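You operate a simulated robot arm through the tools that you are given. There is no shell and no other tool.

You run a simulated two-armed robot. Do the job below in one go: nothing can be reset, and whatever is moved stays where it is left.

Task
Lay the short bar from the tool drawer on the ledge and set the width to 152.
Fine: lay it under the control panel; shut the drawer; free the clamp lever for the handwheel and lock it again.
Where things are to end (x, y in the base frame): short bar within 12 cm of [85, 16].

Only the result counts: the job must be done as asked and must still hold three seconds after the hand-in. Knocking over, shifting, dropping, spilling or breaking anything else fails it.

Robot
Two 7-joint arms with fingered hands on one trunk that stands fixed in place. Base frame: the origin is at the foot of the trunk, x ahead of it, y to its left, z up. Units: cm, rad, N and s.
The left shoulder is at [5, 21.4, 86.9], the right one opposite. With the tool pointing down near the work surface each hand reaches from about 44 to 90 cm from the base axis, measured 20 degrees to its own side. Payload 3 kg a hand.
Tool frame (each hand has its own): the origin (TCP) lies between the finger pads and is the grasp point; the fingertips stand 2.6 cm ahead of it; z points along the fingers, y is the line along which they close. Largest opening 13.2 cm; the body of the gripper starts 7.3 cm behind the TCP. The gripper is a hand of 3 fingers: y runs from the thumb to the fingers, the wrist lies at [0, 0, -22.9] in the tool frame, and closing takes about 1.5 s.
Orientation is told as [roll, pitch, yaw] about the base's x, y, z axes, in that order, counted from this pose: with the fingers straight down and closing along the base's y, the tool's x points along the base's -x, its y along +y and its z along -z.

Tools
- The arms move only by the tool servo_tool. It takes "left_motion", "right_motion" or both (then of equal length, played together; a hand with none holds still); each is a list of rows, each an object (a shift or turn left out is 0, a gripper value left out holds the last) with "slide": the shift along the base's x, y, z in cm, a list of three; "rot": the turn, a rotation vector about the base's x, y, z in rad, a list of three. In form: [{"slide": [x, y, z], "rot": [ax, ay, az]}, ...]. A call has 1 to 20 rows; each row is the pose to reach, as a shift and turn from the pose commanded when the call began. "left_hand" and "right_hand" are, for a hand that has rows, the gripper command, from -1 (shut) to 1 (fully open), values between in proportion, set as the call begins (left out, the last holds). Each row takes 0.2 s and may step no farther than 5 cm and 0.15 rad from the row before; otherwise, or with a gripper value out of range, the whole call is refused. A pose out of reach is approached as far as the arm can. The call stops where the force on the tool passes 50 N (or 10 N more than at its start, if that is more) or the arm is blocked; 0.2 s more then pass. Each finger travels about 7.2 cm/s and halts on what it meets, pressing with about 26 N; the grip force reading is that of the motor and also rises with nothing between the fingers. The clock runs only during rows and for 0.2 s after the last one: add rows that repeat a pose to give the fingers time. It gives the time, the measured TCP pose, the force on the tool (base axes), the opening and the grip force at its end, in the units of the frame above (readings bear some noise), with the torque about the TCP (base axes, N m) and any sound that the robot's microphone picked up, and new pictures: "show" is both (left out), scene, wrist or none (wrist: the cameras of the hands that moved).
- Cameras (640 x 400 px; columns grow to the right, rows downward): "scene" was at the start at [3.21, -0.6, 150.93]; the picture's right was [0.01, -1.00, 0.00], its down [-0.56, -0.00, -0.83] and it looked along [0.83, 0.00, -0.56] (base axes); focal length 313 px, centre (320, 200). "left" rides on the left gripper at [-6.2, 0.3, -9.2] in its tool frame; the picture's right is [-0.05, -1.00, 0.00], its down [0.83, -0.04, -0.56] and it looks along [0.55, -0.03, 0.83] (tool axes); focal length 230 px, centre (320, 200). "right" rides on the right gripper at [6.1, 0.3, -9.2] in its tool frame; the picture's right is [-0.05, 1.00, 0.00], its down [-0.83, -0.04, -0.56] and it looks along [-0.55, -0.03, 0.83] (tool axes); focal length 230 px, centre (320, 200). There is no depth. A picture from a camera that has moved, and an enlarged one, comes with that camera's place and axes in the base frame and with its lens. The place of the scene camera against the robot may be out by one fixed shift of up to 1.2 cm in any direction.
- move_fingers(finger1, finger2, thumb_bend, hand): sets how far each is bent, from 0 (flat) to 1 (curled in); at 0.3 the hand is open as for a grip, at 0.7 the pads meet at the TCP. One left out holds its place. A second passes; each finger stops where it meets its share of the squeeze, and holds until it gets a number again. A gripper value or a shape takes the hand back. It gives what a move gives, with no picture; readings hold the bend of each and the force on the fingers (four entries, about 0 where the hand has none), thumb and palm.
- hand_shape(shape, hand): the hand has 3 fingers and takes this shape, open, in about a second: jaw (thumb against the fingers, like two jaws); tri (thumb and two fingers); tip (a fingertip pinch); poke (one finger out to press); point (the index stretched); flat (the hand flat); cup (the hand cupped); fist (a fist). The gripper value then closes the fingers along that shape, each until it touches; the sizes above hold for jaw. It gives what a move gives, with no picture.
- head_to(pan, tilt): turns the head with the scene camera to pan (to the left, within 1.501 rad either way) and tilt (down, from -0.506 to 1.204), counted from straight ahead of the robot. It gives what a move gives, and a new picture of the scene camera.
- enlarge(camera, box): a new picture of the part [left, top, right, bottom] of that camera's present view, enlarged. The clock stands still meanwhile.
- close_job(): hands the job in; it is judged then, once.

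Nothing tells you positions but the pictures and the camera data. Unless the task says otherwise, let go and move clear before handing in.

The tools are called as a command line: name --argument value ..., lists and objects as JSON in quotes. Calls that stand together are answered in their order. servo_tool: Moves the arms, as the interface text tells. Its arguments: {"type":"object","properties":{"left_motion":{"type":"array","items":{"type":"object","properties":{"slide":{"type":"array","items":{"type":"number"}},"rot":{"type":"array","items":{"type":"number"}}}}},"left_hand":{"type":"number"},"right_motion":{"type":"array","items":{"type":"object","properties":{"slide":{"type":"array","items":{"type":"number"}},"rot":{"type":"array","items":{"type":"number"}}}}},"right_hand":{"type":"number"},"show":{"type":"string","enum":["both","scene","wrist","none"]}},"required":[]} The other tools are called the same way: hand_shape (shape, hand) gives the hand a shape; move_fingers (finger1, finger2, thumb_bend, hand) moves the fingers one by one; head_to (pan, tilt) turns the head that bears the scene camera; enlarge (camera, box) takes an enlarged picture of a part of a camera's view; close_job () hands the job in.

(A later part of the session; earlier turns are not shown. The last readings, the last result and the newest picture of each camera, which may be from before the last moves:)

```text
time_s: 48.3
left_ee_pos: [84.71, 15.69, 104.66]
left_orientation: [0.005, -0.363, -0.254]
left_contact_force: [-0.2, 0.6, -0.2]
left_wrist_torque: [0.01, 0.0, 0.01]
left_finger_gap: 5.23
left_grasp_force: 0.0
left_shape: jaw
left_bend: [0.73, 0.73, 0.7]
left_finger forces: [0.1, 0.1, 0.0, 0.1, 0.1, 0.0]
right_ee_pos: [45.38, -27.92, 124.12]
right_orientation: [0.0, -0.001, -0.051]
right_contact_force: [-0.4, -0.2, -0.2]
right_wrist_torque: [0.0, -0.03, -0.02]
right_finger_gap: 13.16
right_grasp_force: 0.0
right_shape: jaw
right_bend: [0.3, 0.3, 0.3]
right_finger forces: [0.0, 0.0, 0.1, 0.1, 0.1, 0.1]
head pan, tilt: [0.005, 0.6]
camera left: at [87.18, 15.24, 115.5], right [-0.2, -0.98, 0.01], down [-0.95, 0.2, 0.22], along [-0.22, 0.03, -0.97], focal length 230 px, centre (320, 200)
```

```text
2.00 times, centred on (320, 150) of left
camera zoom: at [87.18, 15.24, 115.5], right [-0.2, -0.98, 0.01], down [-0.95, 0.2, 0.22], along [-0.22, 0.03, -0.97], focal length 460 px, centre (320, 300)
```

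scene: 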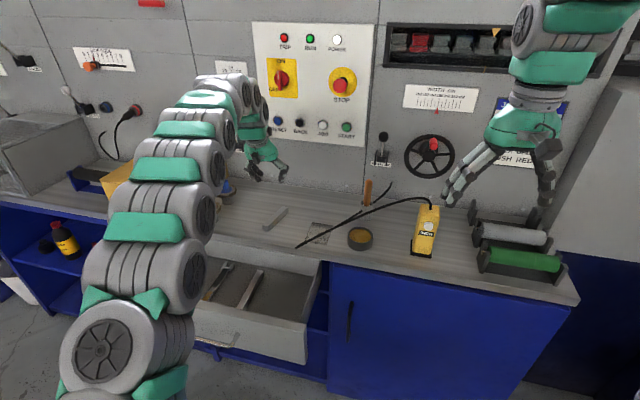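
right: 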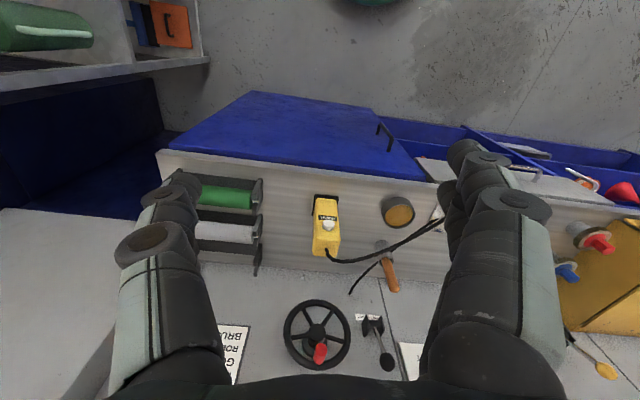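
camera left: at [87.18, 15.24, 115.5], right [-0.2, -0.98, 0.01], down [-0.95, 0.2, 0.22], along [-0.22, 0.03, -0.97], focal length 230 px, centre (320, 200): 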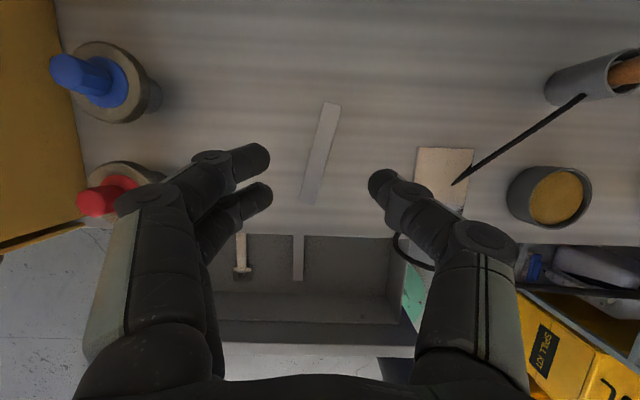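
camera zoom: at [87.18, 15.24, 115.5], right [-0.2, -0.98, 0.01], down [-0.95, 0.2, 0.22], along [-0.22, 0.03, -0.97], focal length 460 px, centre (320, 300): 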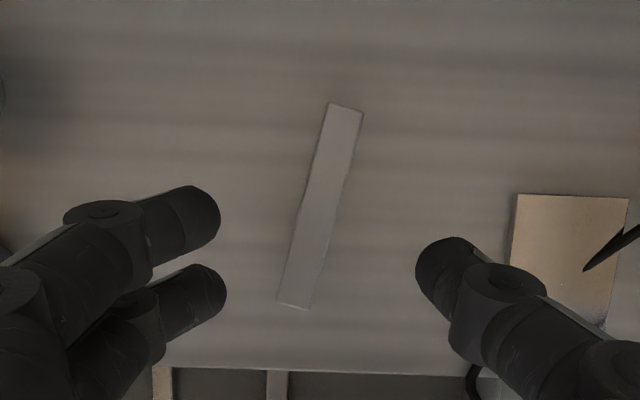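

The bar lies on the ledge at about [86.6, 14.8], under the control panel. Next I'll bring the left hand, closed, in front of the drawer panel to push it shut.

servo_tool --left_motion '[{"slide": [-3.8, 1.5, 0.5]}, {"slide": [-7.6, 3, 0.5]}, {"slide": [-11.4, 4.5, 0]}, {"slide": [-15.2, 6.1, 0]}, {"slide": [-19, 7.7, 0]}, {"slide": [-22.8, 9.3, 0]}, {"slide": [-26.6, 10.9, 0], "rot": [0.01, 0.04, 0]}, {"slide": [-30.4, 12.5, 0], "rot": [0.02, 0.08, 0]}, {"slide": [-34.2, 14.2, 0], "rot": [0.04, 0.155, 0]}, {"slide": [-34.2, 14.2, 0], "rot": [0.04, 0.155, 0]}]' --left_hand -1

enlarge --camera "scene" --box '[200, 160, 360, 260]'

```text
time_s: 50.5
left_ee_pos: [50.6, 29.9, 104.71]
left_orientation: [0.006, -0.203, -0.252]
left_contact_force: [0.4, 0.6, 0.2]
left_wrist_torque: [-0.01, 0.01, -0.02]
left_finger_gap: 0.0
left_grasp_force: 26.0
left_shape: jaw
left_bend: [0.64, 0.64, 0.67]
left_finger forces: [0.1, 0.1, 0.0, 0.0, 0.1, 0.0]
right_ee_pos: [45.5, -27.93, 124.15]
right_orientation: [0.0, 0.001, -0.051]
right_contact_force: [-0.3, 0.5, 0.3]
right_wrist_torque: [-0.02, -0.01, 0.01]
right_finger_gap: 13.18
right_grasp_force: 0.1
right_shape: jaw
right_bend: [0.3, 0.3, 0.3]
right_finger forces: [0.0, 0.0, 0.0, 0.0, 0.0, 0.0]
head pan, tilt: [0.005, 0.6]
camera left: at [54.51, 29.06, 114.98], right [-0.2, -0.98, 0.01], down [-0.91, 0.19, 0.38], along [-0.37, 0.07, -0.93], focal length 230 px, centre (320, 200)
```

scene: 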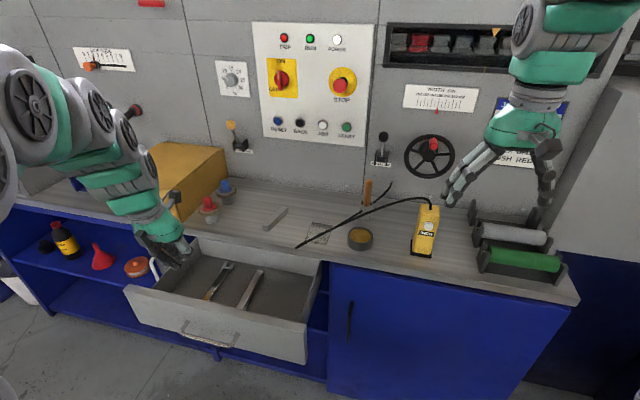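
left: 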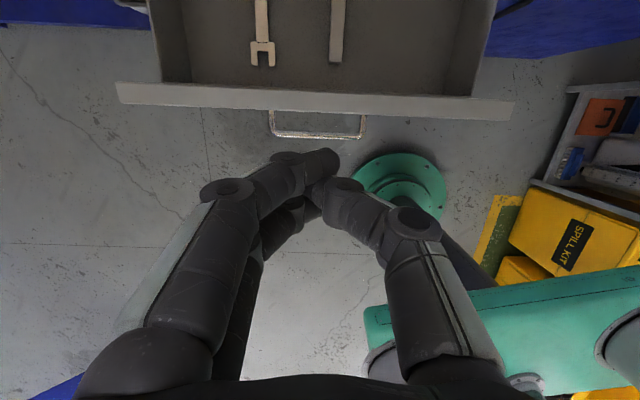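

```text
4.00 times, centred on (280, 210) of scene
camera zoom: at [3.21, -0.6, 150.93], right [0.01, -1.0, 0.0], down [-0.56, 0.0, -0.83], along [0.82, 0.0, -0.56], focal length 1253 px, centre (480, 160)
```

zoom: 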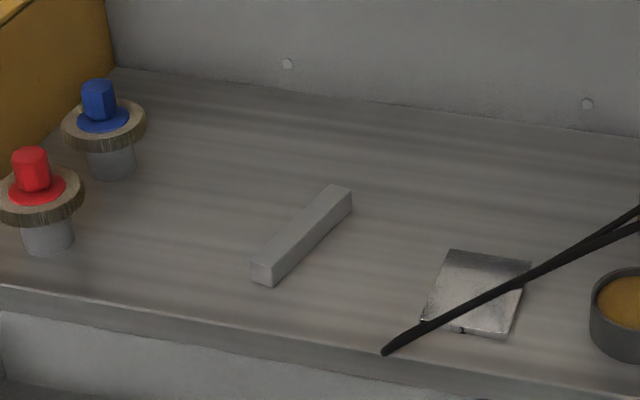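

The bar lies neatly on the ledge. The closed left hand lines up with the drawer's centre; lowering in front of the panel, above the handle.

servo_tool --left_motion '[{"slide": [0, 0, -4]}, {"slide": [0, 0, -8]}, {"slide": [0, 0, -12]}, {"slide": [0, 0, -16]}, {"slide": [0, 0, -20]}, {"slide": [0, 0, -23]}, {"slide": [0, 0, -24.5]}, {"slide": [0, 0, -24.5]}]'

enlarge --camera "scene" --box '[120, 230, 320, 370]'

```text
time_s: 52.3
left_ee_pos: [50.51, 29.9, 80.27]
left_orientation: [0.005, -0.203, -0.256]
left_contact_force: [-0.6, -2.4, -0.1]
left_wrist_torque: [-0.01, -0.01, 0.03]
left_finger_gap: 0.0
left_grasp_force: 26.2
left_shape: jaw
left_bend: [0.64, 0.64, 0.67]
left_finger forces: [0.1, 0.0, 0.0, 0.0, 0.0, 0.0]
right_ee_pos: [45.46, -27.86, 124.26]
right_orientation: [0.0, 0.001, -0.051]
right_contact_force: [0.0, 0.2, 0.0]
right_wrist_torque: [0.02, -0.03, 0.01]
right_finger_gap: 13.18
right_grasp_force: 0.1
right_shape: jaw
right_bend: [0.3, 0.3, 0.3]
right_finger forces: [0.0, 0.0, 0.0, 0.0, 0.0, 0.0]
head pan, tilt: [0.005, 0.6]
camera left: at [54.62, 29.08, 90.54], right [-0.2, -0.98, 0.01], down [-0.91, 0.19, 0.38], along [-0.37, 0.07, -0.93], focal length 230 px, centre (320, 200)
```

scene: 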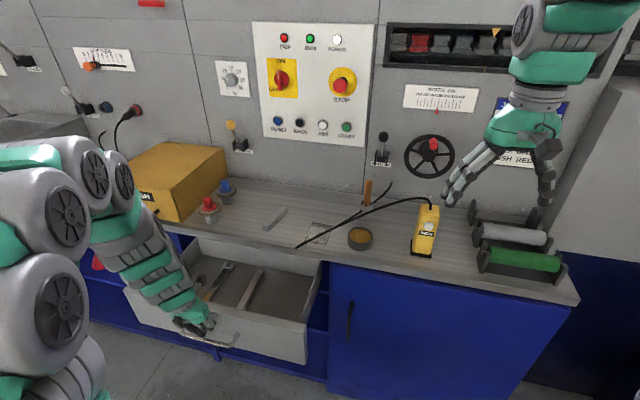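
left: 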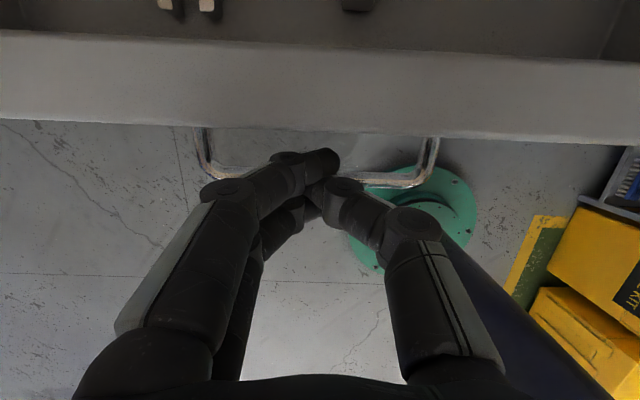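

```text
2.86 times, centred on (220, 300) of scene
camera zoom: at [3.21, -0.6, 150.93], right [0.01, -1.0, 0.0], down [-0.56, 0.0, -0.83], along [0.83, 0.0, -0.56], focal length 895 px, centre (606, -86)
```

zoom: 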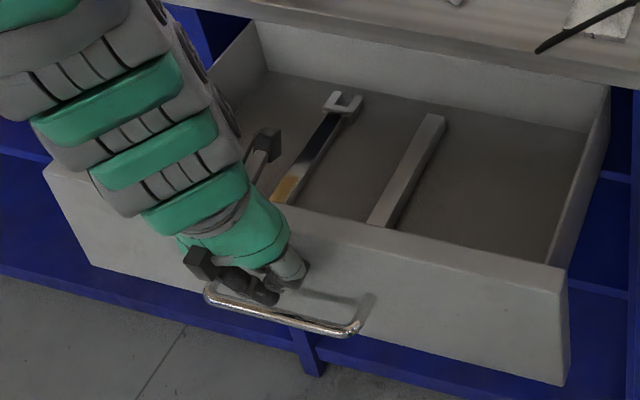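

Pushing the drawer inward along the bench normal, tilting the fingers forward as it goes so the hand clears the ledge.

servo_tool --left_motion '[{"slide": [1.26, -0.32, 0], "rot": [-0.006, -0.024, 0]}, {"slide": [2.52, -0.65, 0], "rot": [-0.012, -0.048, 0]}, {"slide": [3.78, -0.97, 0], "rot": [-0.019, -0.073, 0]}, {"slide": [5.03, -1.3, 0], "rot": [-0.025, -0.097, 0]}, {"slide": [6.29, -1.62, 0], "rot": [-0.031, -0.121, 0]}, {"slide": [7.55, -1.95, 0], "rot": [-0.037, -0.145, 0]}, {"slide": [8.8, -2.27, 0], "rot": [-0.044, -0.17, 0]}, {"slide": [10.07, -2.6, 0], "rot": [-0.05, -0.194, 0]}, {"slide": [11.3, -2.92, 0], "rot": [-0.056, -0.218, 0]}, {"slide": [12.6, -3.25, 0], "rot": [-0.062, -0.242, 0]}, {"slide": [12.6, -3.25, 0], "rot": [-0.062, -0.242, 0]}]'

enlarge --camera "scene" --box '[120, 210, 340, 360]'

```text
time_s: 54.7
left_ee_pos: [63.1, 26.65, 80.28]
left_orientation: [0.006, -0.452, -0.255]
left_contact_force: [-1.1, 0.6, 0.5]
left_wrist_torque: [0.02, 0.0, 0.01]
left_finger_gap: 0.0
left_grasp_force: 25.8
left_shape: jaw
left_bend: [0.64, 0.64, 0.67]
left_finger forces: [0.0, 0.0, 0.1, 0.0, 0.1, 0.0]
right_ee_pos: [45.42, -27.87, 124.17]
right_orientation: [-0.001, -0.001, -0.051]
right_contact_force: [-0.5, -0.3, -0.4]
right_wrist_torque: [-0.02, 0.03, -0.01]
right_finger_gap: 13.18
right_grasp_force: 0.0
right_shape: jaw
right_bend: [0.3, 0.3, 0.3]
right_finger forces: [0.0, 0.1, 0.1, 0.1, 0.0, 0.1]
head pan, tilt: [0.005, 0.6]
camera left: at [64.52, 26.47, 91.24], right [-0.2, -0.98, 0.02], down [-0.97, 0.2, 0.14], along [-0.14, 0.01, -0.99], focal length 230 px, centre (320, 200)
```

scene: 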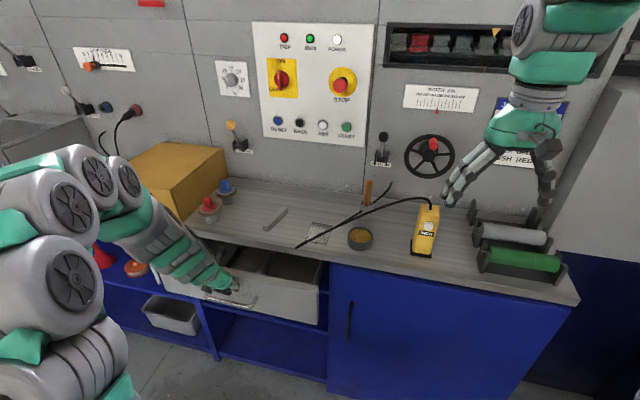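
left: 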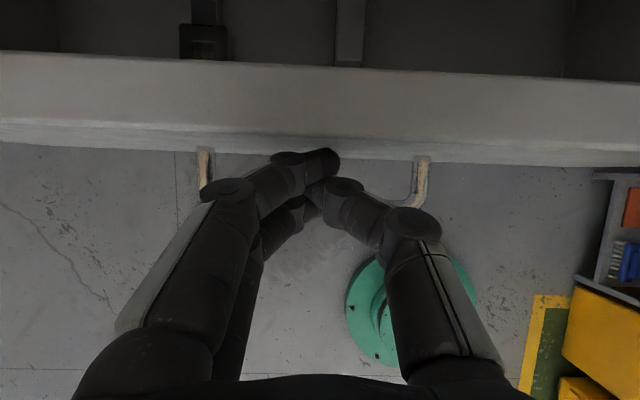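

```text
2.67 times, centred on (230, 285) of scene
camera zoom: at [3.21, -0.6, 150.93], right [0.01, -1.0, 0.0], down [-0.56, 0.0, -0.83], along [0.83, 0.0, -0.56], focal length 835 px, centre (560, -27)
```

zoom: 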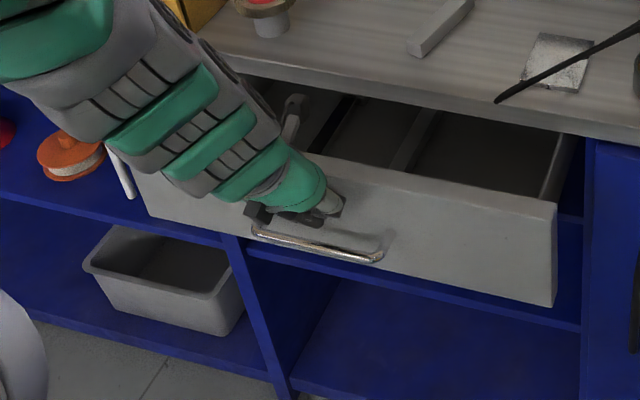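

servo_tool --left_motion '[{"slide": [1.21, -0.31, 0], "rot": [-0.009, -0.036, 0]}, {"slide": [2.42, -0.62, 0], "rot": [-0.018, -0.072, 0]}, {"slide": [3.63, -0.94, 0], "rot": [-0.028, -0.108, 0]}, {"slide": [4.84, -1.25, 0], "rot": [-0.037, -0.144, 0]}, {"slide": [6.05, -1.56, 0], "rot": [-0.046, -0.18, 0]}, {"slide": [7.26, -1.87, 0], "rot": [-0.055, -0.216, 0]}, {"slide": [8.47, -2.19, 0], "rot": [-0.065, -0.252, 0]}, {"slide": [9.68, -2.5, 0], "rot": [-0.074, -0.288, 0]}, {"slide": [9.68, -2.5, 0], "rot": [-0.074, -0.288, 0]}]'

enlarge --camera "scene" --box '[140, 190, 340, 330]'

```text
time_s: 56.7
left_ee_pos: [72.84, 24.05, 80.12]
left_orientation: [0.006, -0.749, -0.255]
left_contact_force: [-0.6, -0.2, -0.1]
left_wrist_torque: [0.01, -0.02, -0.02]
left_finger_gap: 0.01
left_grasp_force: 25.5
left_shape: jaw
left_bend: [0.64, 0.64, 0.67]
left_finger forces: [0.1, 0.0, 0.1, 0.0, 0.1, 0.1]
right_ee_pos: [45.34, -27.89, 124.17]
right_orientation: [0.0, 0.001, -0.05]
right_contact_force: [0.3, -0.6, 0.4]
right_wrist_torque: [-0.02, 0.01, 0.0]
right_finger_gap: 13.19
right_grasp_force: 0.0
right_shape: jaw
right_bend: [0.3, 0.3, 0.3]
right_finger forces: [0.0, 0.0, 0.0, 0.0, 0.1, 0.0]
head pan, tilt: [0.005, 0.6]
camera left: at [71.14, 24.73, 91.1], right [-0.21, -0.98, 0.03], down [-0.97, 0.2, -0.16], along [0.15, -0.06, -0.99], focal length 230 px, centre (320, 200)
```

scene: 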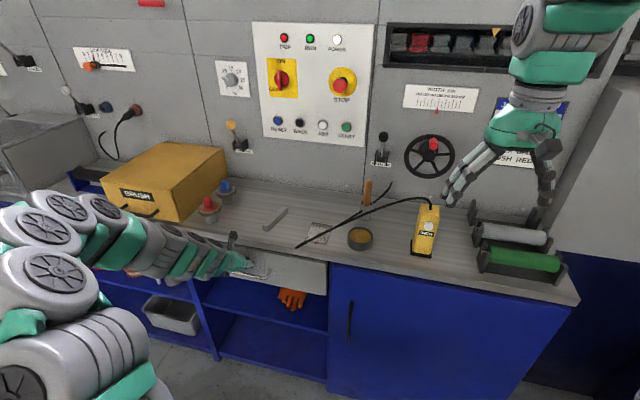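
left: 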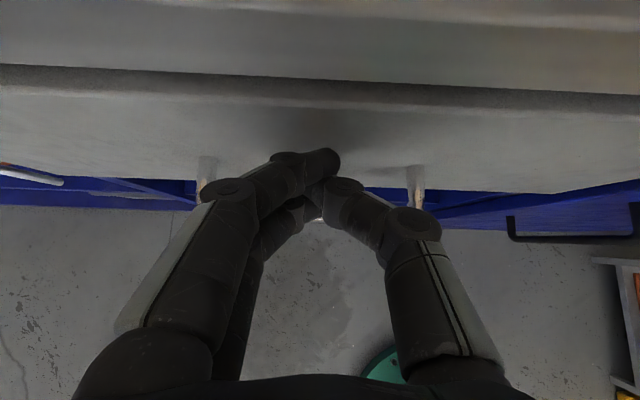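

```text
2.86 times, centred on (240, 260) of scene
camera zoom: at [3.21, -0.6, 150.93], right [0.01, -1.0, 0.0], down [-0.56, 0.0, -0.83], along [0.83, 0.0, -0.56], focal length 895 px, centre (549, 29)
```

zoom: 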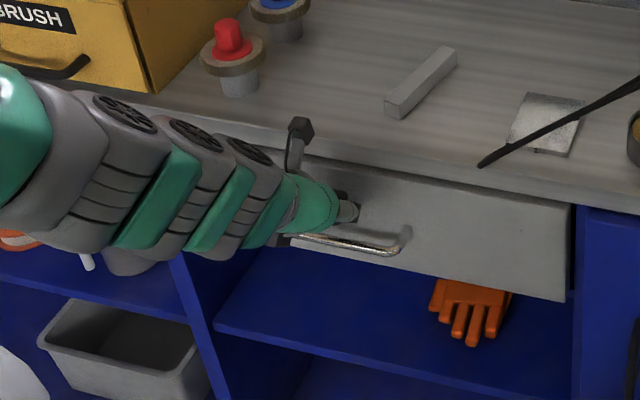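

Nearly shut. Pushing the last couple of centimetres slowly until it meets its stop.

servo_tool --left_motion '[{"slide": [0.4, -0.1, 0]}, {"slide": [0.8, -0.2, 0]}, {"slide": [1.2, -0.3, 0]}, {"slide": [1.6, -0.4, 0]}, {"slide": [1.9, -0.5, 0]}, {"slide": [2.2, -0.57, 0]}, {"slide": [2.5, -0.65, 0]}, {"slide": [2.8, -0.72, 0]}, {"slide": [3.1, -0.8, 0]}]'

enlarge --camera "scene" --box '[140, 190, 340, 330]'

```text
time_s: 57.6
left_ee_pos: [73.97, 24.32, 79.97]
left_orientation: [0.002, -0.746, -0.242]
left_contact_force: [-33.6, 21.7, 1.9]
left_wrist_torque: [0.09, 0.12, 0.0]
left_finger_gap: 0.01
left_grasp_force: 26.2
left_shape: jaw
left_bend: [0.72, 0.65, 0.67]
left_finger forces: [50.3, 0.0, 0.0, 0.1, 0.0, 0.0]
right_ee_pos: [45.56, -27.76, 124.11]
right_orientation: [0.001, 0.0, -0.048]
right_contact_force: [0.1, 0.3, -0.7]
right_wrist_torque: [0.0, -0.01, 0.01]
right_finger_gap: 13.19
right_grasp_force: 0.0
right_shape: jaw
right_bend: [0.3, 0.3, 0.3]
right_finger forces: [0.0, 0.0, 0.1, 0.0, 0.0, 0.0]
head pan, tilt: [0.005, 0.6]
stopped in row 4 (left hand): the force on the tool passed its limit at 62 N (the readings are from after the stop); the commanded pose is now the measured one
camera left: at [72.26, 24.95, 90.83], right [-0.2, -0.98, 0.03], down [-0.97, 0.19, -0.16], along [0.15, -0.06, -0.99], focal length 230 px, centre (320, 200)
```

scene: 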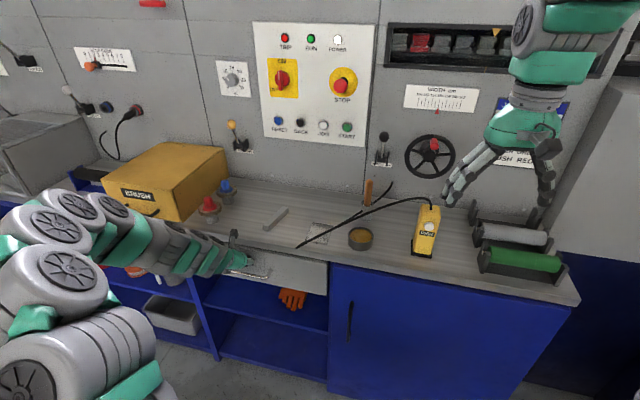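
left: 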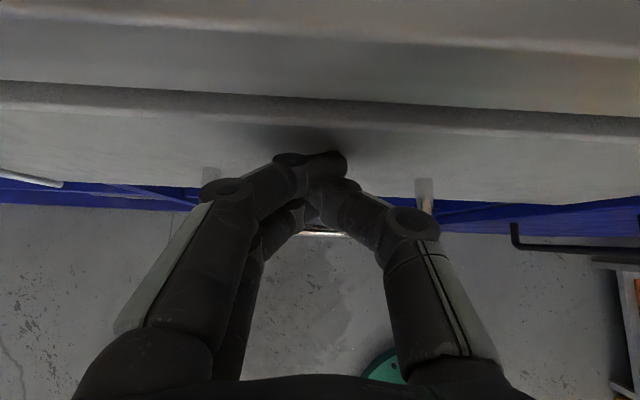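

```text
2.86 times, centred on (240, 260) of scene
camera zoom: at [3.16, -0.56, 150.93], right [0.01, -1.0, 0.0], down [-0.56, 0.0, -0.83], along [0.83, 0.01, -0.56], focal length 895 px, centre (549, 29)
```

zoom: 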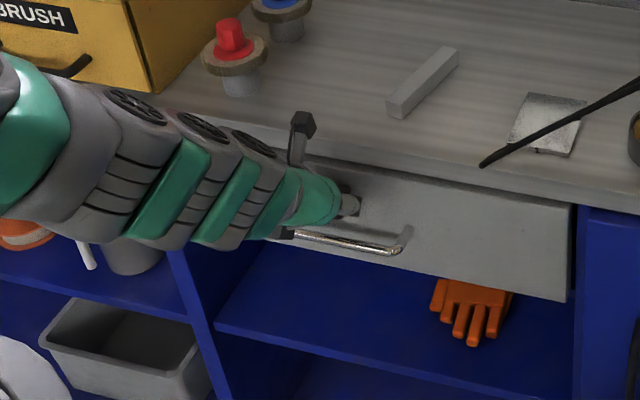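

The drawer met resistance at about its original closed position. I'll back the left hand off and compare with the first picture.

servo_tool --left_motion '[{"slide": [-1.5, 0.4, 0]}, {"slide": [-3.5, 0.9, 0.5]}, {"slide": [-6, 1.5, 2], "rot": [0.02, 0.08, 0]}, {"slide": [-9, 2.5, 5], "rot": [0.04, 0.155, 0]}, {"slide": [-12, 4, 9], "rot": [0.06, 0.23, 0]}, {"slide": [-14, 6, 13], "rot": [0.08, 0.31, 0]}, {"slide": [-16, 8, 17], "rot": [0.09, 0.35, 0]}, {"slide": [-18, 10, 21], "rot": [0.1, 0.39, 0]}, {"slide": [-18, 10, 21], "rot": [0.1, 0.39, 0]}]'

enlarge --camera "scene" --box '[205, 240, 345, 310]'

enlarge --camera "scene" --box '[160, 160, 400, 310]'

```text
refused: row 5 steps farther than a row can; nothing moved
```

```text
4.57 times, centred on (275, 275) of scene
camera zoom: at [3.16, -0.56, 150.93], right [0.01, -1.0, 0.0], down [-0.56, 0.0, -0.83], along [0.83, 0.01, -0.56], focal length 1432 px, centre (526, -143)
```

zoom: 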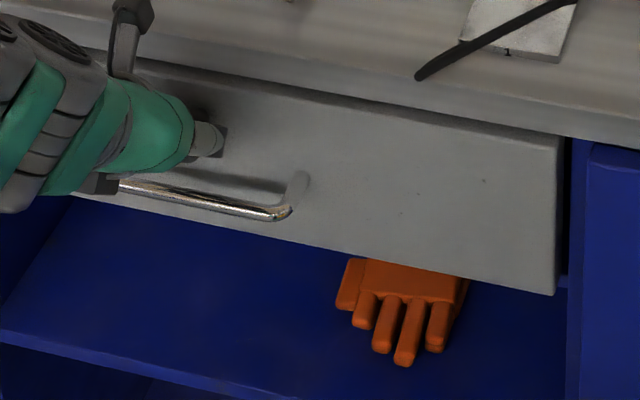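

```text
2.67 times, centred on (280, 235) of scene
camera zoom: at [3.16, -0.56, 150.93], right [0.01, -1.0, 0.0], down [-0.56, 0.0, -0.83], along [0.83, 0.01, -0.56], focal length 835 px, centre (427, 107)
```

zoom: 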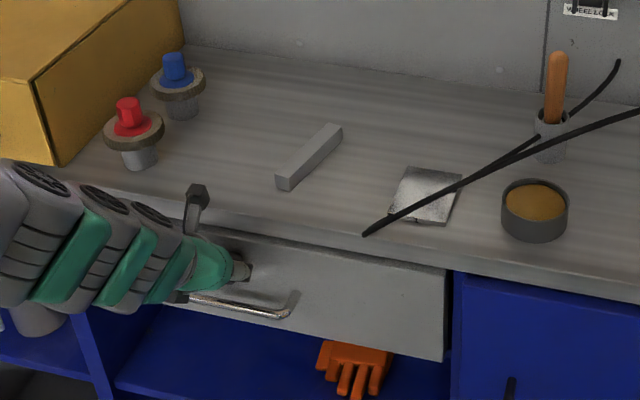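

The picture matches the original closed drawer exactly. Retracting the left hand in smaller steps.

servo_tool --left_motion '[{"slide": [-1.5, 0.4, 0]}, {"slide": [-3.5, 0.9, 0.5]}, {"slide": [-6, 1.5, 2], "rot": [0.02, 0.08, 0]}, {"slide": [-8.5, 2.5, 5], "rot": [0.04, 0.155, 0]}, {"slide": [-10.5, 4, 8.5], "rot": [0.06, 0.23, 0]}, {"slide": [-12.5, 5.5, 12], "rot": [0.08, 0.31, 0]}, {"slide": [-14.5, 7, 15.5], "rot": [0.09, 0.35, 0]}, {"slide": [-16.5, 8.5, 19], "rot": [0.1, 0.39, 0]}, {"slide": [-18, 10, 21.5], "rot": [0.1, 0.39, 0]}, {"slide": [-18, 10, 21.5], "rot": [0.1, 0.39, 0]}]' --show "scene"

enlarge --camera "right" --box '[240, 260, 440, 400]'

enlarge --camera "scene" --box '[360, 110, 480, 190]'

```text
time_s: 59.8
left_ee_pos: [55.69, 33.92, 101.27]
left_orientation: [0.004, -0.345, -0.25]
left_contact_force: [-0.6, -0.4, 0.2]
left_wrist_torque: [-0.05, -0.02, 0.0]
left_finger_gap: 0.0
left_grasp_force: 26.0
left_shape: jaw
left_bend: [0.67, 0.65, 0.67]
left_finger forces: [0.0, 0.1, 0.1, 0.1, 0.0, 0.0]
right_ee_pos: [45.34, -27.95, 124.23]
right_orientation: [0.001, 0.001, -0.051]
right_contact_force: [-0.4, -0.1, -0.3]
right_wrist_torque: [0.01, -0.01, 0.0]
right_finger_gap: 13.19
right_grasp_force: 0.2
right_shape: jaw
right_bend: [0.3, 0.3, 0.3]
right_finger forces: [0.1, 0.0, 0.1, 0.1, 0.0, 0.0]
head pan, tilt: [0.005, 0.6]
```

scene: 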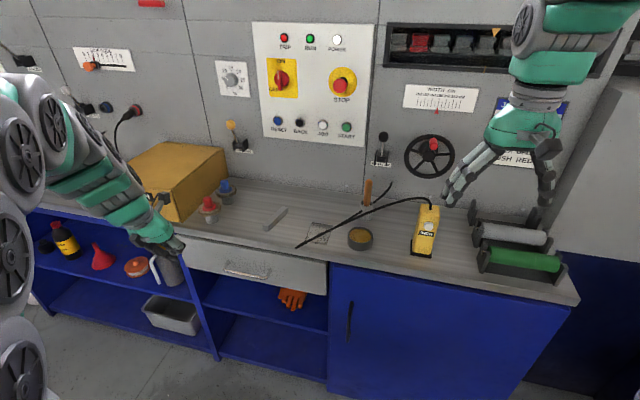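

```text
2.86 times, centred on (340, 330) of right
camera zoom: at [39.3, -27.28, 133.58], right [0.1, 0.99, 0.0], down [0.83, -0.09, 0.56], along [0.55, -0.06, -0.83], focal length 657 px, centre (263, -171)
```

zoom: 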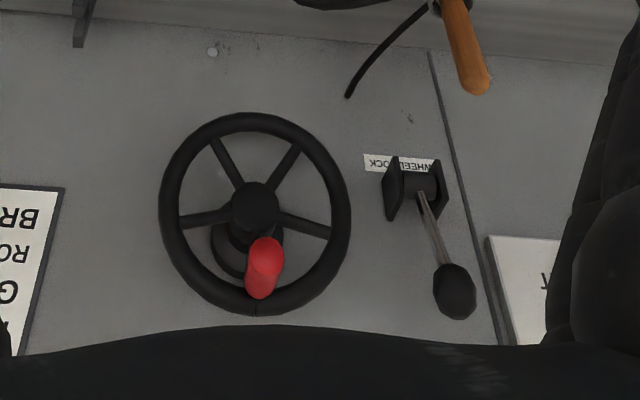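

```text
5.00 times, centred on (420, 150) of scene
camera zoom: at [3.21, -0.6, 150.93], right [0.01, -1.0, 0.0], down [-0.56, 0.0, -0.83], along [0.82, 0.0, -0.56], focal length 1566 px, centre (-180, 450)
```

zoom: 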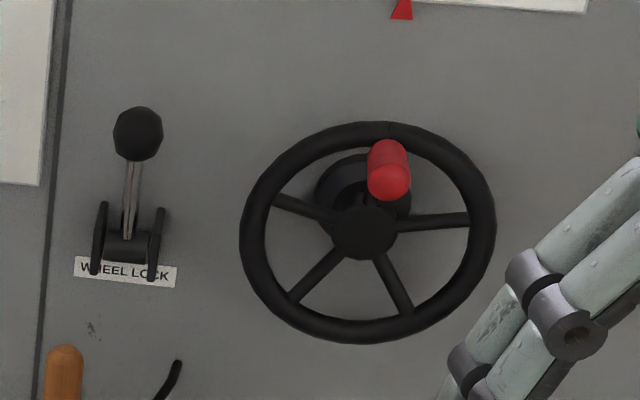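

Drawer shut and left hand clear. The wheel-lock lever's ball is at about [91, -19.5, 114] on a pivot near [93.5, -20, 105.5], and the wheel hub is near [87.5, -33, 109] with its red knob at the top. Now I'll tilt the right hand forward for the lever.

servo_tool --right_motion '[{"slide": [2.5, 0.5, 0], "rot": [-0.0075, -0.15, 0]}, {"slide": [5, 1, 0], "rot": [-0.015, -0.3, 0]}, {"slide": [7.5, 1.5, 0], "rot": [-0.022, -0.449, 0]}, {"slide": [10, 2, 0], "rot": [-0.03, -0.599, 0]}, {"slide": [12.5, 2.5, 0], "rot": [-0.0375, -0.749, 0]}, {"slide": [15, 3, 0], "rot": [-0.045, -0.899, 0]}, {"slide": [17.5, 3.5, 0], "rot": [-0.0525, -1.048, 0]}, {"slide": [20, 4, 0], "rot": [-0.0525, -1.048, 0]}, {"slide": [20, 4, 0], "rot": [-0.0525, -1.048, 0]}]' --right_hand 0.1 --show "none"

servo_tool --right_motion '[{"slide": [2, 0.8, -0.5], "rot": [0, 0, -0.1]}, {"slide": [5, 2.2, -1.5], "rot": [0, 0, -0.2]}, {"slide": [8, 4, -2.5], "rot": [0, 0, -0.2]}, {"slide": [10, 5.5, -3], "rot": [0, 0, -0.2]}, {"slide": [10, 5.5, -3], "rot": [0, 0, -0.2]}]'

```text
time_s: 61.8
left_ee_pos: [55.84, 33.89, 101.44]
left_orientation: [0.003, -0.344, -0.25]
left_contact_force: [-0.7, -0.1, -0.1]
left_wrist_torque: [-0.01, -0.02, 0.02]
left_finger_gap: 0.0
left_grasp_force: 25.6
left_shape: jaw
left_bend: [0.67, 0.65, 0.67]
left_finger forces: [0.0, 0.0, 0.0, 0.0, 0.0, 0.0]
right_ee_pos: [65.54, -24.04, 124.1]
right_orientation: [0.003, -1.05, -0.054]
right_contact_force: [-0.9, -0.4, 0.4]
right_wrist_torque: [0.01, 0.0, 0.01]
right_finger_gap: 7.31
right_grasp_force: 0.1
right_shape: jaw
right_bend: [0.72, 0.72, 0.7]
right_finger forces: [0.0, 0.0, 0.1, 0.1, 0.0, 0.0]
head pan, tilt: [0.005, 0.6]
```

```text
time_s: 63.0
left_ee_pos: [55.85, 33.93, 101.31]
left_orientation: [0.006, -0.344, -0.25]
left_contact_force: [-0.3, -0.5, -0.2]
left_wrist_torque: [0.03, -0.01, -0.04]
left_finger_gap: 0.0
left_grasp_force: 25.6
left_shape: jaw
left_bend: [0.67, 0.65, 0.67]
left_finger forces: [0.1, 0.0, 0.0, 0.1, 0.0, 0.1]
right_ee_pos: [75.29, -18.33, 121.18]
right_orientation: [0.004, -1.048, -0.255]
right_contact_force: [-0.4, -0.6, -0.7]
right_wrist_torque: [-0.06, -0.01, -0.01]
right_finger_gap: 7.31
right_grasp_force: 0.0
right_shape: jaw
right_bend: [0.72, 0.72, 0.7]
right_finger forces: [0.0, 0.1, 0.0, 0.0, 0.0, 0.0]
head pan, tilt: [0.005, 0.6]
camera right: at [64.73, -15.38, 120.65], right [0.27, 0.96, 0.05], down [-0.08, -0.03, 1.0], along [0.96, -0.28, 0.07], focal length 230 px, centre (320, 200)
```

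scene: 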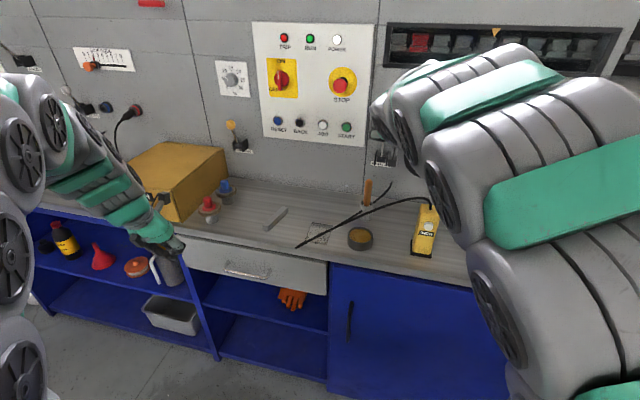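
right: 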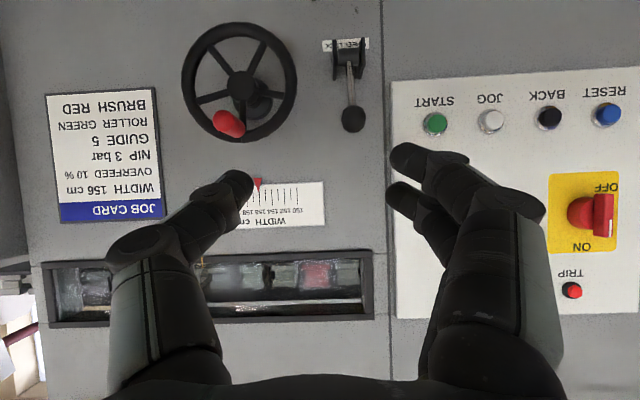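

From here the right camera sees lever, wheel and scale clearly (upside down). I'll line up with the lever ball and narrow the jaw, stopping about 7 cm short.

servo_tool --right_motion '[{"slide": [1, 2.5, 0]}, {"slide": [3.5, 2.2, -1]}, {"slide": [6, 1.7, -2]}, {"slide": [8.5, 1.1, -3.2]}, {"slide": [10, 0.75, -3.9]}, {"slide": [10, 0.75, -3.9]}]' --right_hand -0.22

enlarge --camera "right" --box '[200, 0, 440, 200]'

```text
time_s: 64.4
left_ee_pos: [55.76, 33.94, 101.33]
left_orientation: [0.004, -0.345, -0.249]
left_contact_force: [-0.4, 0.3, 0.3]
left_wrist_torque: [-0.02, -0.01, 0.01]
left_finger_gap: 0.0
left_grasp_force: 25.7
left_shape: jaw
left_bend: [0.67, 0.65, 0.67]
left_finger forces: [0.0, 0.0, 0.1, 0.1, 0.0, 0.1]
right_ee_pos: [85.67, -17.6, 117.32]
right_orientation: [0.001, -1.049, -0.254]
right_contact_force: [0.1, -0.9, -0.6]
right_wrist_torque: [0.02, -0.02, -0.04]
right_finger_gap: 5.21
right_grasp_force: 0.0
right_shape: jaw
right_bend: [0.73, 0.73, 0.7]
right_finger forces: [0.1, 0.1, 0.1, 0.0, 0.1, 0.0]
head pan, tilt: [0.005, 0.6]
camera right: at [74.93, -14.58, 116.69], right [0.27, 0.96, 0.05], down [-0.08, -0.03, 1.0], along [0.96, -0.28, 0.07], focal length 230 px, centre (320, 200)
```

scene: 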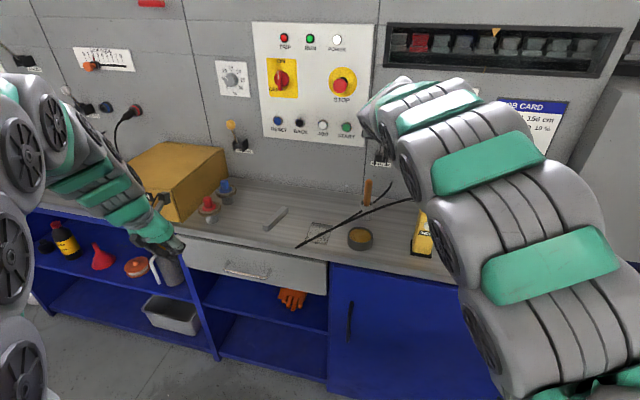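
right: 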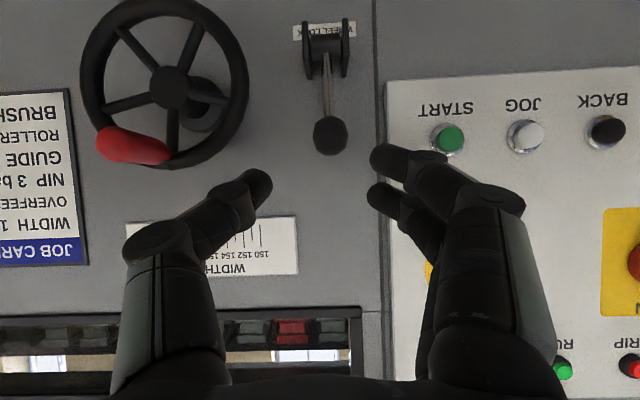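

```text
2.00 times, centred on (320, 100) of right
camera zoom: at [74.93, -14.58, 116.69], right [0.27, 0.96, 0.05], down [-0.08, -0.03, 1.0], along [0.96, -0.28, 0.07], focal length 460 px, centre (320, 400)
```

zoom: 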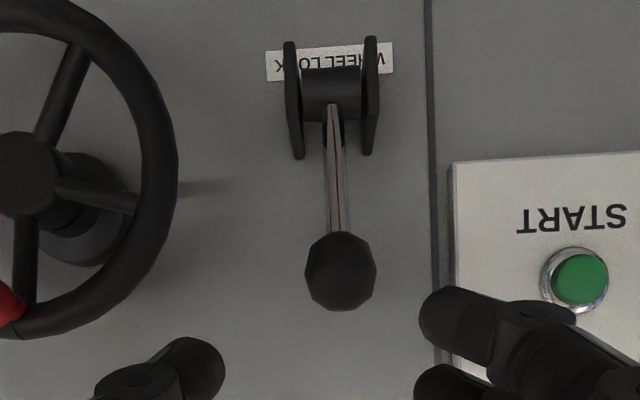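

The ball sits nearly on the hand's axis, about 8 cm ahead. I'll advance to take it between the pads, then close.

servo_tool --right_motion '[{"slide": [0.9, 0.1, -0.7]}, {"slide": [1.9, -0.1, -1.3]}, {"slide": [2.8, -0.3, -2]}, {"slide": [3.8, -0.5, -2.6]}, {"slide": [4.7, -0.65, -3.2]}, {"slide": [5.4, -0.78, -3.65]}, {"slide": [5.4, -0.78, -3.65]}]' --show "wrist"

enlarge --camera "right" --box '[220, 40, 420, 240]'

```text
time_s: 66.0
left_ee_pos: [55.77, 34.05, 101.34]
left_orientation: [0.005, -0.345, -0.247]
left_contact_force: [0.1, 0.0, 0.2]
left_wrist_torque: [0.01, 0.03, 0.0]
left_finger_gap: 0.01
left_grasp_force: 26.4
left_shape: jaw
left_bend: [0.67, 0.65, 0.67]
left_finger forces: [0.1, 0.1, 0.1, 0.0, 0.0, 0.0]
right_ee_pos: [90.92, -18.43, 113.74]
right_orientation: [0.002, -1.049, -0.251]
right_contact_force: [0.6, -0.2, 0.1]
right_wrist_torque: [-0.01, 0.0, 0.02]
right_finger_gap: 5.18
right_grasp_force: 0.1
right_shape: jaw
right_bend: [0.73, 0.73, 0.7]
right_finger forces: [0.0, 0.0, 0.1, 0.0, 0.0, 0.0]
head pan, tilt: [0.005, 0.6]
camera right: at [80.18, -15.38, 113.01], right [0.27, 0.96, 0.05], down [-0.08, -0.03, 1.0], along [0.96, -0.28, 0.07], focal length 230 px, centre (320, 200)
```

right: 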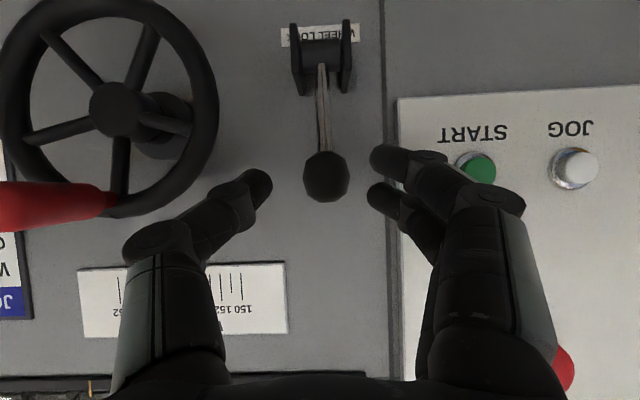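

```text
2.00 times, centred on (320, 140) of right
camera zoom: at [80.18, -15.38, 113.01], right [0.27, 0.96, 0.05], down [-0.08, -0.03, 1.0], along [0.96, -0.28, 0.07], focal length 460 px, centre (320, 320)
```

zoom: 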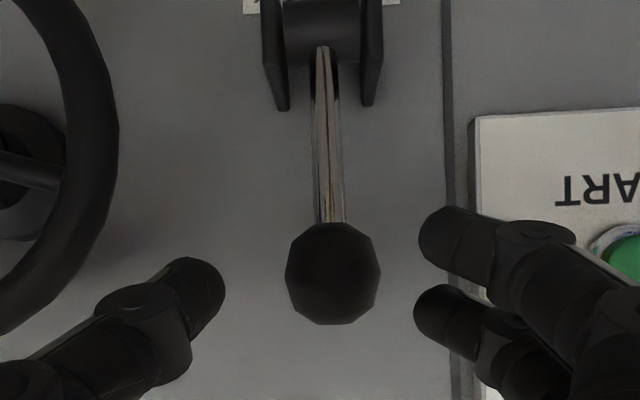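

The ball is right at fingertip depth; I need about 1.5 cm more before closing.

servo_tool --right_motion '[{"slide": [0.5, 0.1, -0.25]}, {"slide": [0.9, 0.05, -0.5]}, {"slide": [1.35, 0, -0.75]}, {"slide": [1.35, 0, -0.75]}]' --show "none"

servo_tool --right_motion '[{"slide": [0, 0, 0]}, {"slide": [0, 0, 0]}, {"slide": [0, 0, 0]}, {"slide": [0, 0, 0]}, {"slide": [0, 0, 0]}]' --right_hand -1 --show "wrist"

```text
time_s: 67.0
left_ee_pos: [55.86, 33.96, 101.33]
left_orientation: [0.004, -0.343, -0.248]
left_contact_force: [-0.3, -0.1, -0.1]
left_wrist_torque: [0.0, 0.02, 0.03]
left_finger_gap: 0.01
left_grasp_force: 26.1
left_shape: jaw
left_bend: [0.67, 0.65, 0.67]
left_finger forces: [0.0, 0.0, 0.0, 0.0, 0.1, 0.0]
right_ee_pos: [92.14, -18.52, 112.92]
right_orientation: [0.002, -1.052, -0.252]
right_contact_force: [0.2, -0.4, -0.3]
right_wrist_torque: [0.0, -0.04, -0.04]
right_finger_gap: 5.22
right_grasp_force: 0.1
right_shape: jaw
right_bend: [0.73, 0.73, 0.7]
right_finger forces: [0.1, 0.0, 0.1, 0.0, 0.0, 0.0]
head pan, tilt: [0.005, 0.6]
```

```text
time_s: 68.2
left_ee_pos: [55.79, 33.92, 101.33]
left_orientation: [0.005, -0.344, -0.249]
left_contact_force: [1.2, -0.4, -0.1]
left_wrist_torque: [-0.05, -0.02, -0.02]
left_finger_gap: 0.02
left_grasp_force: 25.6
left_shape: jaw
left_bend: [0.67, 0.65, 0.67]
left_finger forces: [0.1, 0.1, 0.0, 0.0, 0.0, 0.1]
right_ee_pos: [92.24, -18.54, 112.83]
right_orientation: [0.002, -1.049, -0.254]
right_contact_force: [-8.9, -5.1, -1.4]
right_wrist_torque: [-0.04, 0.05, -0.14]
right_finger_gap: 1.13
right_grasp_force: 25.7
right_shape: jaw
right_bend: [0.72, 0.73, 0.7]
right_finger forces: [0.0, 13.9, 0.0, 0.0, 22.4, 0.0]
head pan, tilt: [0.005, 0.6]
camera right: at [81.47, -15.51, 112.23], right [0.27, 0.96, 0.05], down [-0.08, -0.03, 1.0], along [0.96, -0.28, 0.07], focal length 230 px, centre (320, 200)
```

right: 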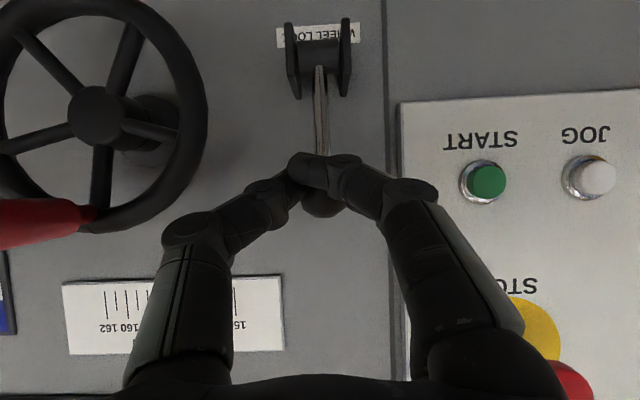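

The jaw has closed around the lever rod just under the ball. I'll swing it outward along its arc in small steps, watching the force.

servo_tool --right_motion '[{"slide": [-0.7, 0.18, -0.17]}, {"slide": [-1.4, 0.36, -0.42]}, {"slide": [-2.06, 0.54, -0.82]}, {"slide": [-2.06, 0.54, -0.82]}]' --show "wrist"

```text
time_s: 69.2
left_ee_pos: [55.79, 33.88, 101.42]
left_orientation: [0.004, -0.343, -0.248]
left_contact_force: [0.1, 0.5, 0.7]
left_wrist_torque: [0.03, 0.02, -0.02]
left_finger_gap: 0.03
left_grasp_force: 25.5
left_shape: jaw
left_bend: [0.67, 0.65, 0.67]
left_finger forces: [0.1, 0.0, 0.1, 0.0, 0.0, 0.1]
right_ee_pos: [90.05, -17.94, 112.06]
right_orientation: [0.002, -1.049, -0.253]
right_contact_force: [-0.3, -0.5, 0.2]
right_wrist_torque: [0.0, -0.02, 0.04]
right_finger_gap: 0.49
right_grasp_force: 26.4
right_shape: jaw
right_bend: [0.72, 0.75, 0.73]
right_finger forces: [0.0, 0.0, 0.1, 0.0, 0.0, 0.0]
head pan, tilt: [0.005, 0.6]
camera right: at [79.46, -14.83, 111.5], right [0.27, 0.96, 0.05], down [-0.08, -0.03, 1.0], along [0.96, -0.28, 0.07], focal length 230 px, centre (320, 200)
```

right: 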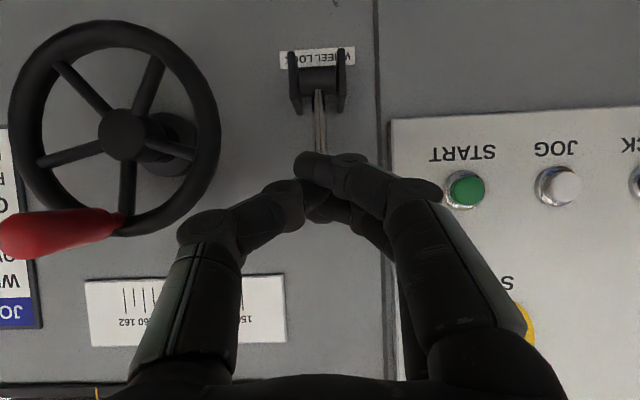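

The jaw slipped off the front of the ball, so the lever is deeper than I thought. I'll back off, reopen and re-measure.

servo_tool --right_motion '[{"slide": [-1.2, 0.32, 0.7]}, {"slide": [-2.5, 0.65, 1.5]}, {"slide": [-2.5, 0.65, 1.5]}, {"slide": [-2.5, 0.65, 1.5]}]' --right_hand -0.22

enlarge --camera "right" --box '[220, 20, 420, 220]'

enlarge --camera "scene" --box '[330, 80, 450, 200]'

```text
time_s: 70.2
left_ee_pos: [55.78, 33.85, 101.35]
left_orientation: [0.005, -0.344, -0.249]
left_contact_force: [0.5, 0.0, 0.7]
left_wrist_torque: [-0.04, 0.0, -0.01]
left_finger_gap: 0.0
left_grasp_force: 26.2
left_shape: jaw
left_bend: [0.67, 0.65, 0.67]
left_finger forces: [0.1, 0.0, 0.0, 0.0, 0.1, 0.0]
right_ee_pos: [87.74, -17.17, 113.63]
right_orientation: [0.003, -1.048, -0.253]
right_contact_force: [-0.2, 0.2, 0.3]
right_wrist_torque: [0.01, 0.02, 0.03]
right_finger_gap: 5.12
right_grasp_force: 0.1
right_shape: jaw
right_bend: [0.73, 0.74, 0.7]
right_finger forces: [0.0, 0.1, 0.0, 0.0, 0.0, 0.0]
head pan, tilt: [0.005, 0.6]
camera right: at [77.02, -14.21, 113.05], right [0.27, 0.96, 0.05], down [-0.08, -0.03, 1.0], along [0.96, -0.28, 0.07], focal length 230 px, centre (320, 200)
```

scene: 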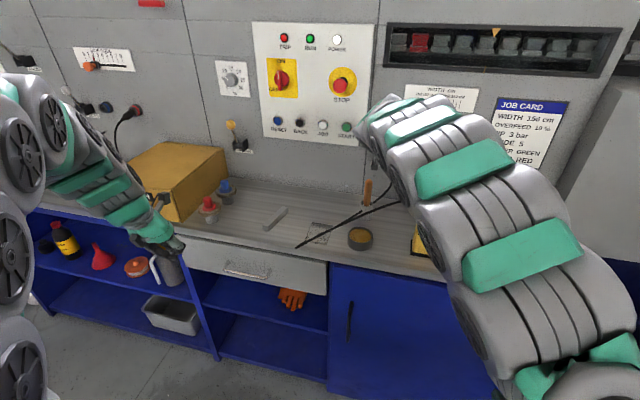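
right: 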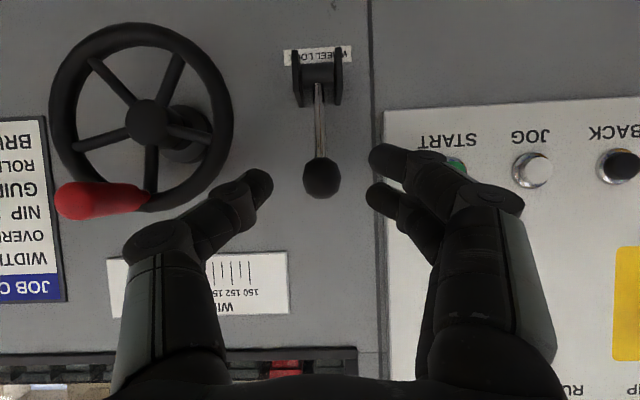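

```text
2.00 times, centred on (320, 120) of right
camera zoom: at [77.02, -14.21, 113.05], right [0.27, 0.96, 0.05], down [-0.08, -0.03, 1.0], along [0.96, -0.28, 0.07], focal length 460 px, centre (320, 360)
```

zoom: 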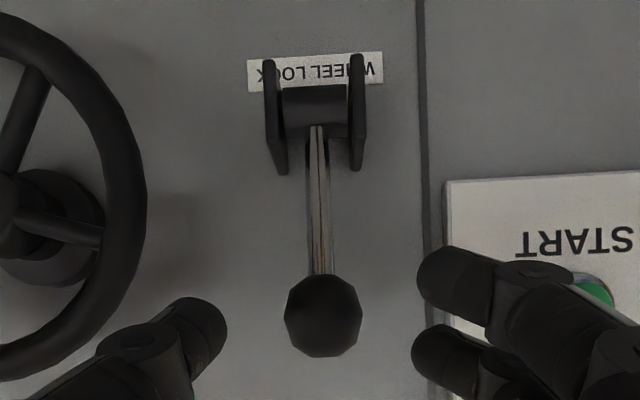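

```text
3.33 times, centred on (390, 140) of scene
camera zoom: at [3.21, -0.6, 150.93], right [0.01, -1.0, 0.0], down [-0.56, 0.0, -0.83], along [0.83, 0.0, -0.56], focal length 1044 px, centre (87, 400)
```

zoom: 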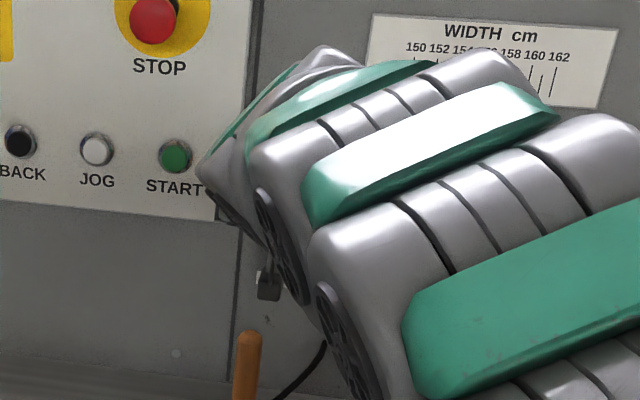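

The ball is about 6.5 cm ahead and 2 cm above the finger line (near [97, -17.6, 112.4] along the bench). Advancing so the pads reach behind the ball, then closing.

servo_tool --right_motion '[{"slide": [1.2, -0.35, -0.2]}, {"slide": [2.4, -0.7, -0.4]}, {"slide": [3.6, -1.05, -0.6]}, {"slide": [4.8, -1.4, -0.8]}, {"slide": [5.5, -1.6, -0.9]}, {"slide": [6.1, -1.79, -1.0]}, {"slide": [6.1, -1.79, -1.0]}]' --show "wrist"

enlarge --camera "right" --box '[220, 60, 420, 260]'

```text
time_s: 71.8
left_ee_pos: [55.73, 34.01, 101.34]
left_orientation: [0.003, -0.343, -0.25]
left_contact_force: [-0.2, -0.3, -0.3]
left_wrist_torque: [0.01, 0.01, -0.01]
left_finger_gap: 0.01
left_grasp_force: 25.8
left_shape: jaw
left_bend: [0.67, 0.65, 0.67]
left_finger forces: [0.0, 0.1, 0.1, 0.0, 0.0, 0.0]
right_ee_pos: [93.6, -19.08, 112.56]
right_orientation: [0.0, -1.049, -0.251]
right_contact_force: [-0.3, 0.7, -0.3]
right_wrist_torque: [0.0, 0.0, 0.0]
right_finger_gap: 5.1
right_grasp_force: 0.1
right_shape: jaw
right_bend: [0.73, 0.74, 0.7]
right_finger forces: [0.0, 0.1, 0.1, 0.0, 0.0, 0.1]
head pan, tilt: [0.005, 0.6]
camera right: at [83.07, -16.04, 112.02], right [0.27, 0.96, 0.05], down [-0.08, -0.03, 1.0], along [0.96, -0.28, 0.07], focal length 230 px, centre (320, 200)
```

right: 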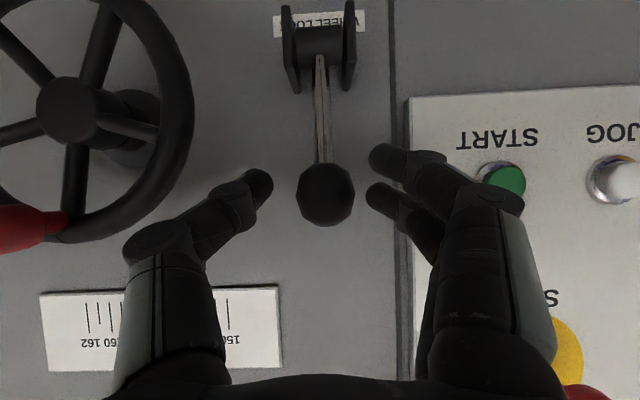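

```text
2.00 times, centred on (320, 160) of right
camera zoom: at [83.07, -16.04, 112.02], right [0.27, 0.96, 0.05], down [-0.08, -0.03, 1.0], along [0.96, -0.28, 0.07], focal length 460 px, centre (320, 280)
```

zoom: 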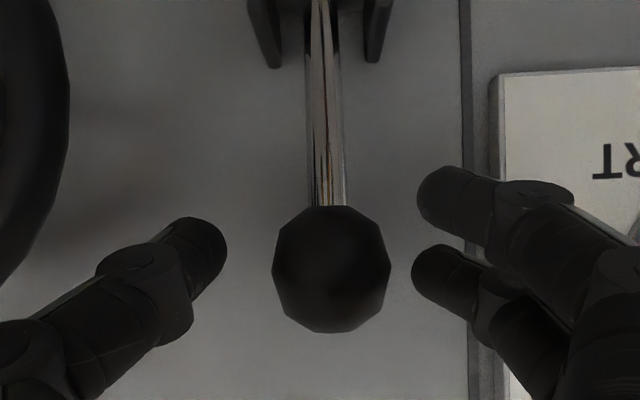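

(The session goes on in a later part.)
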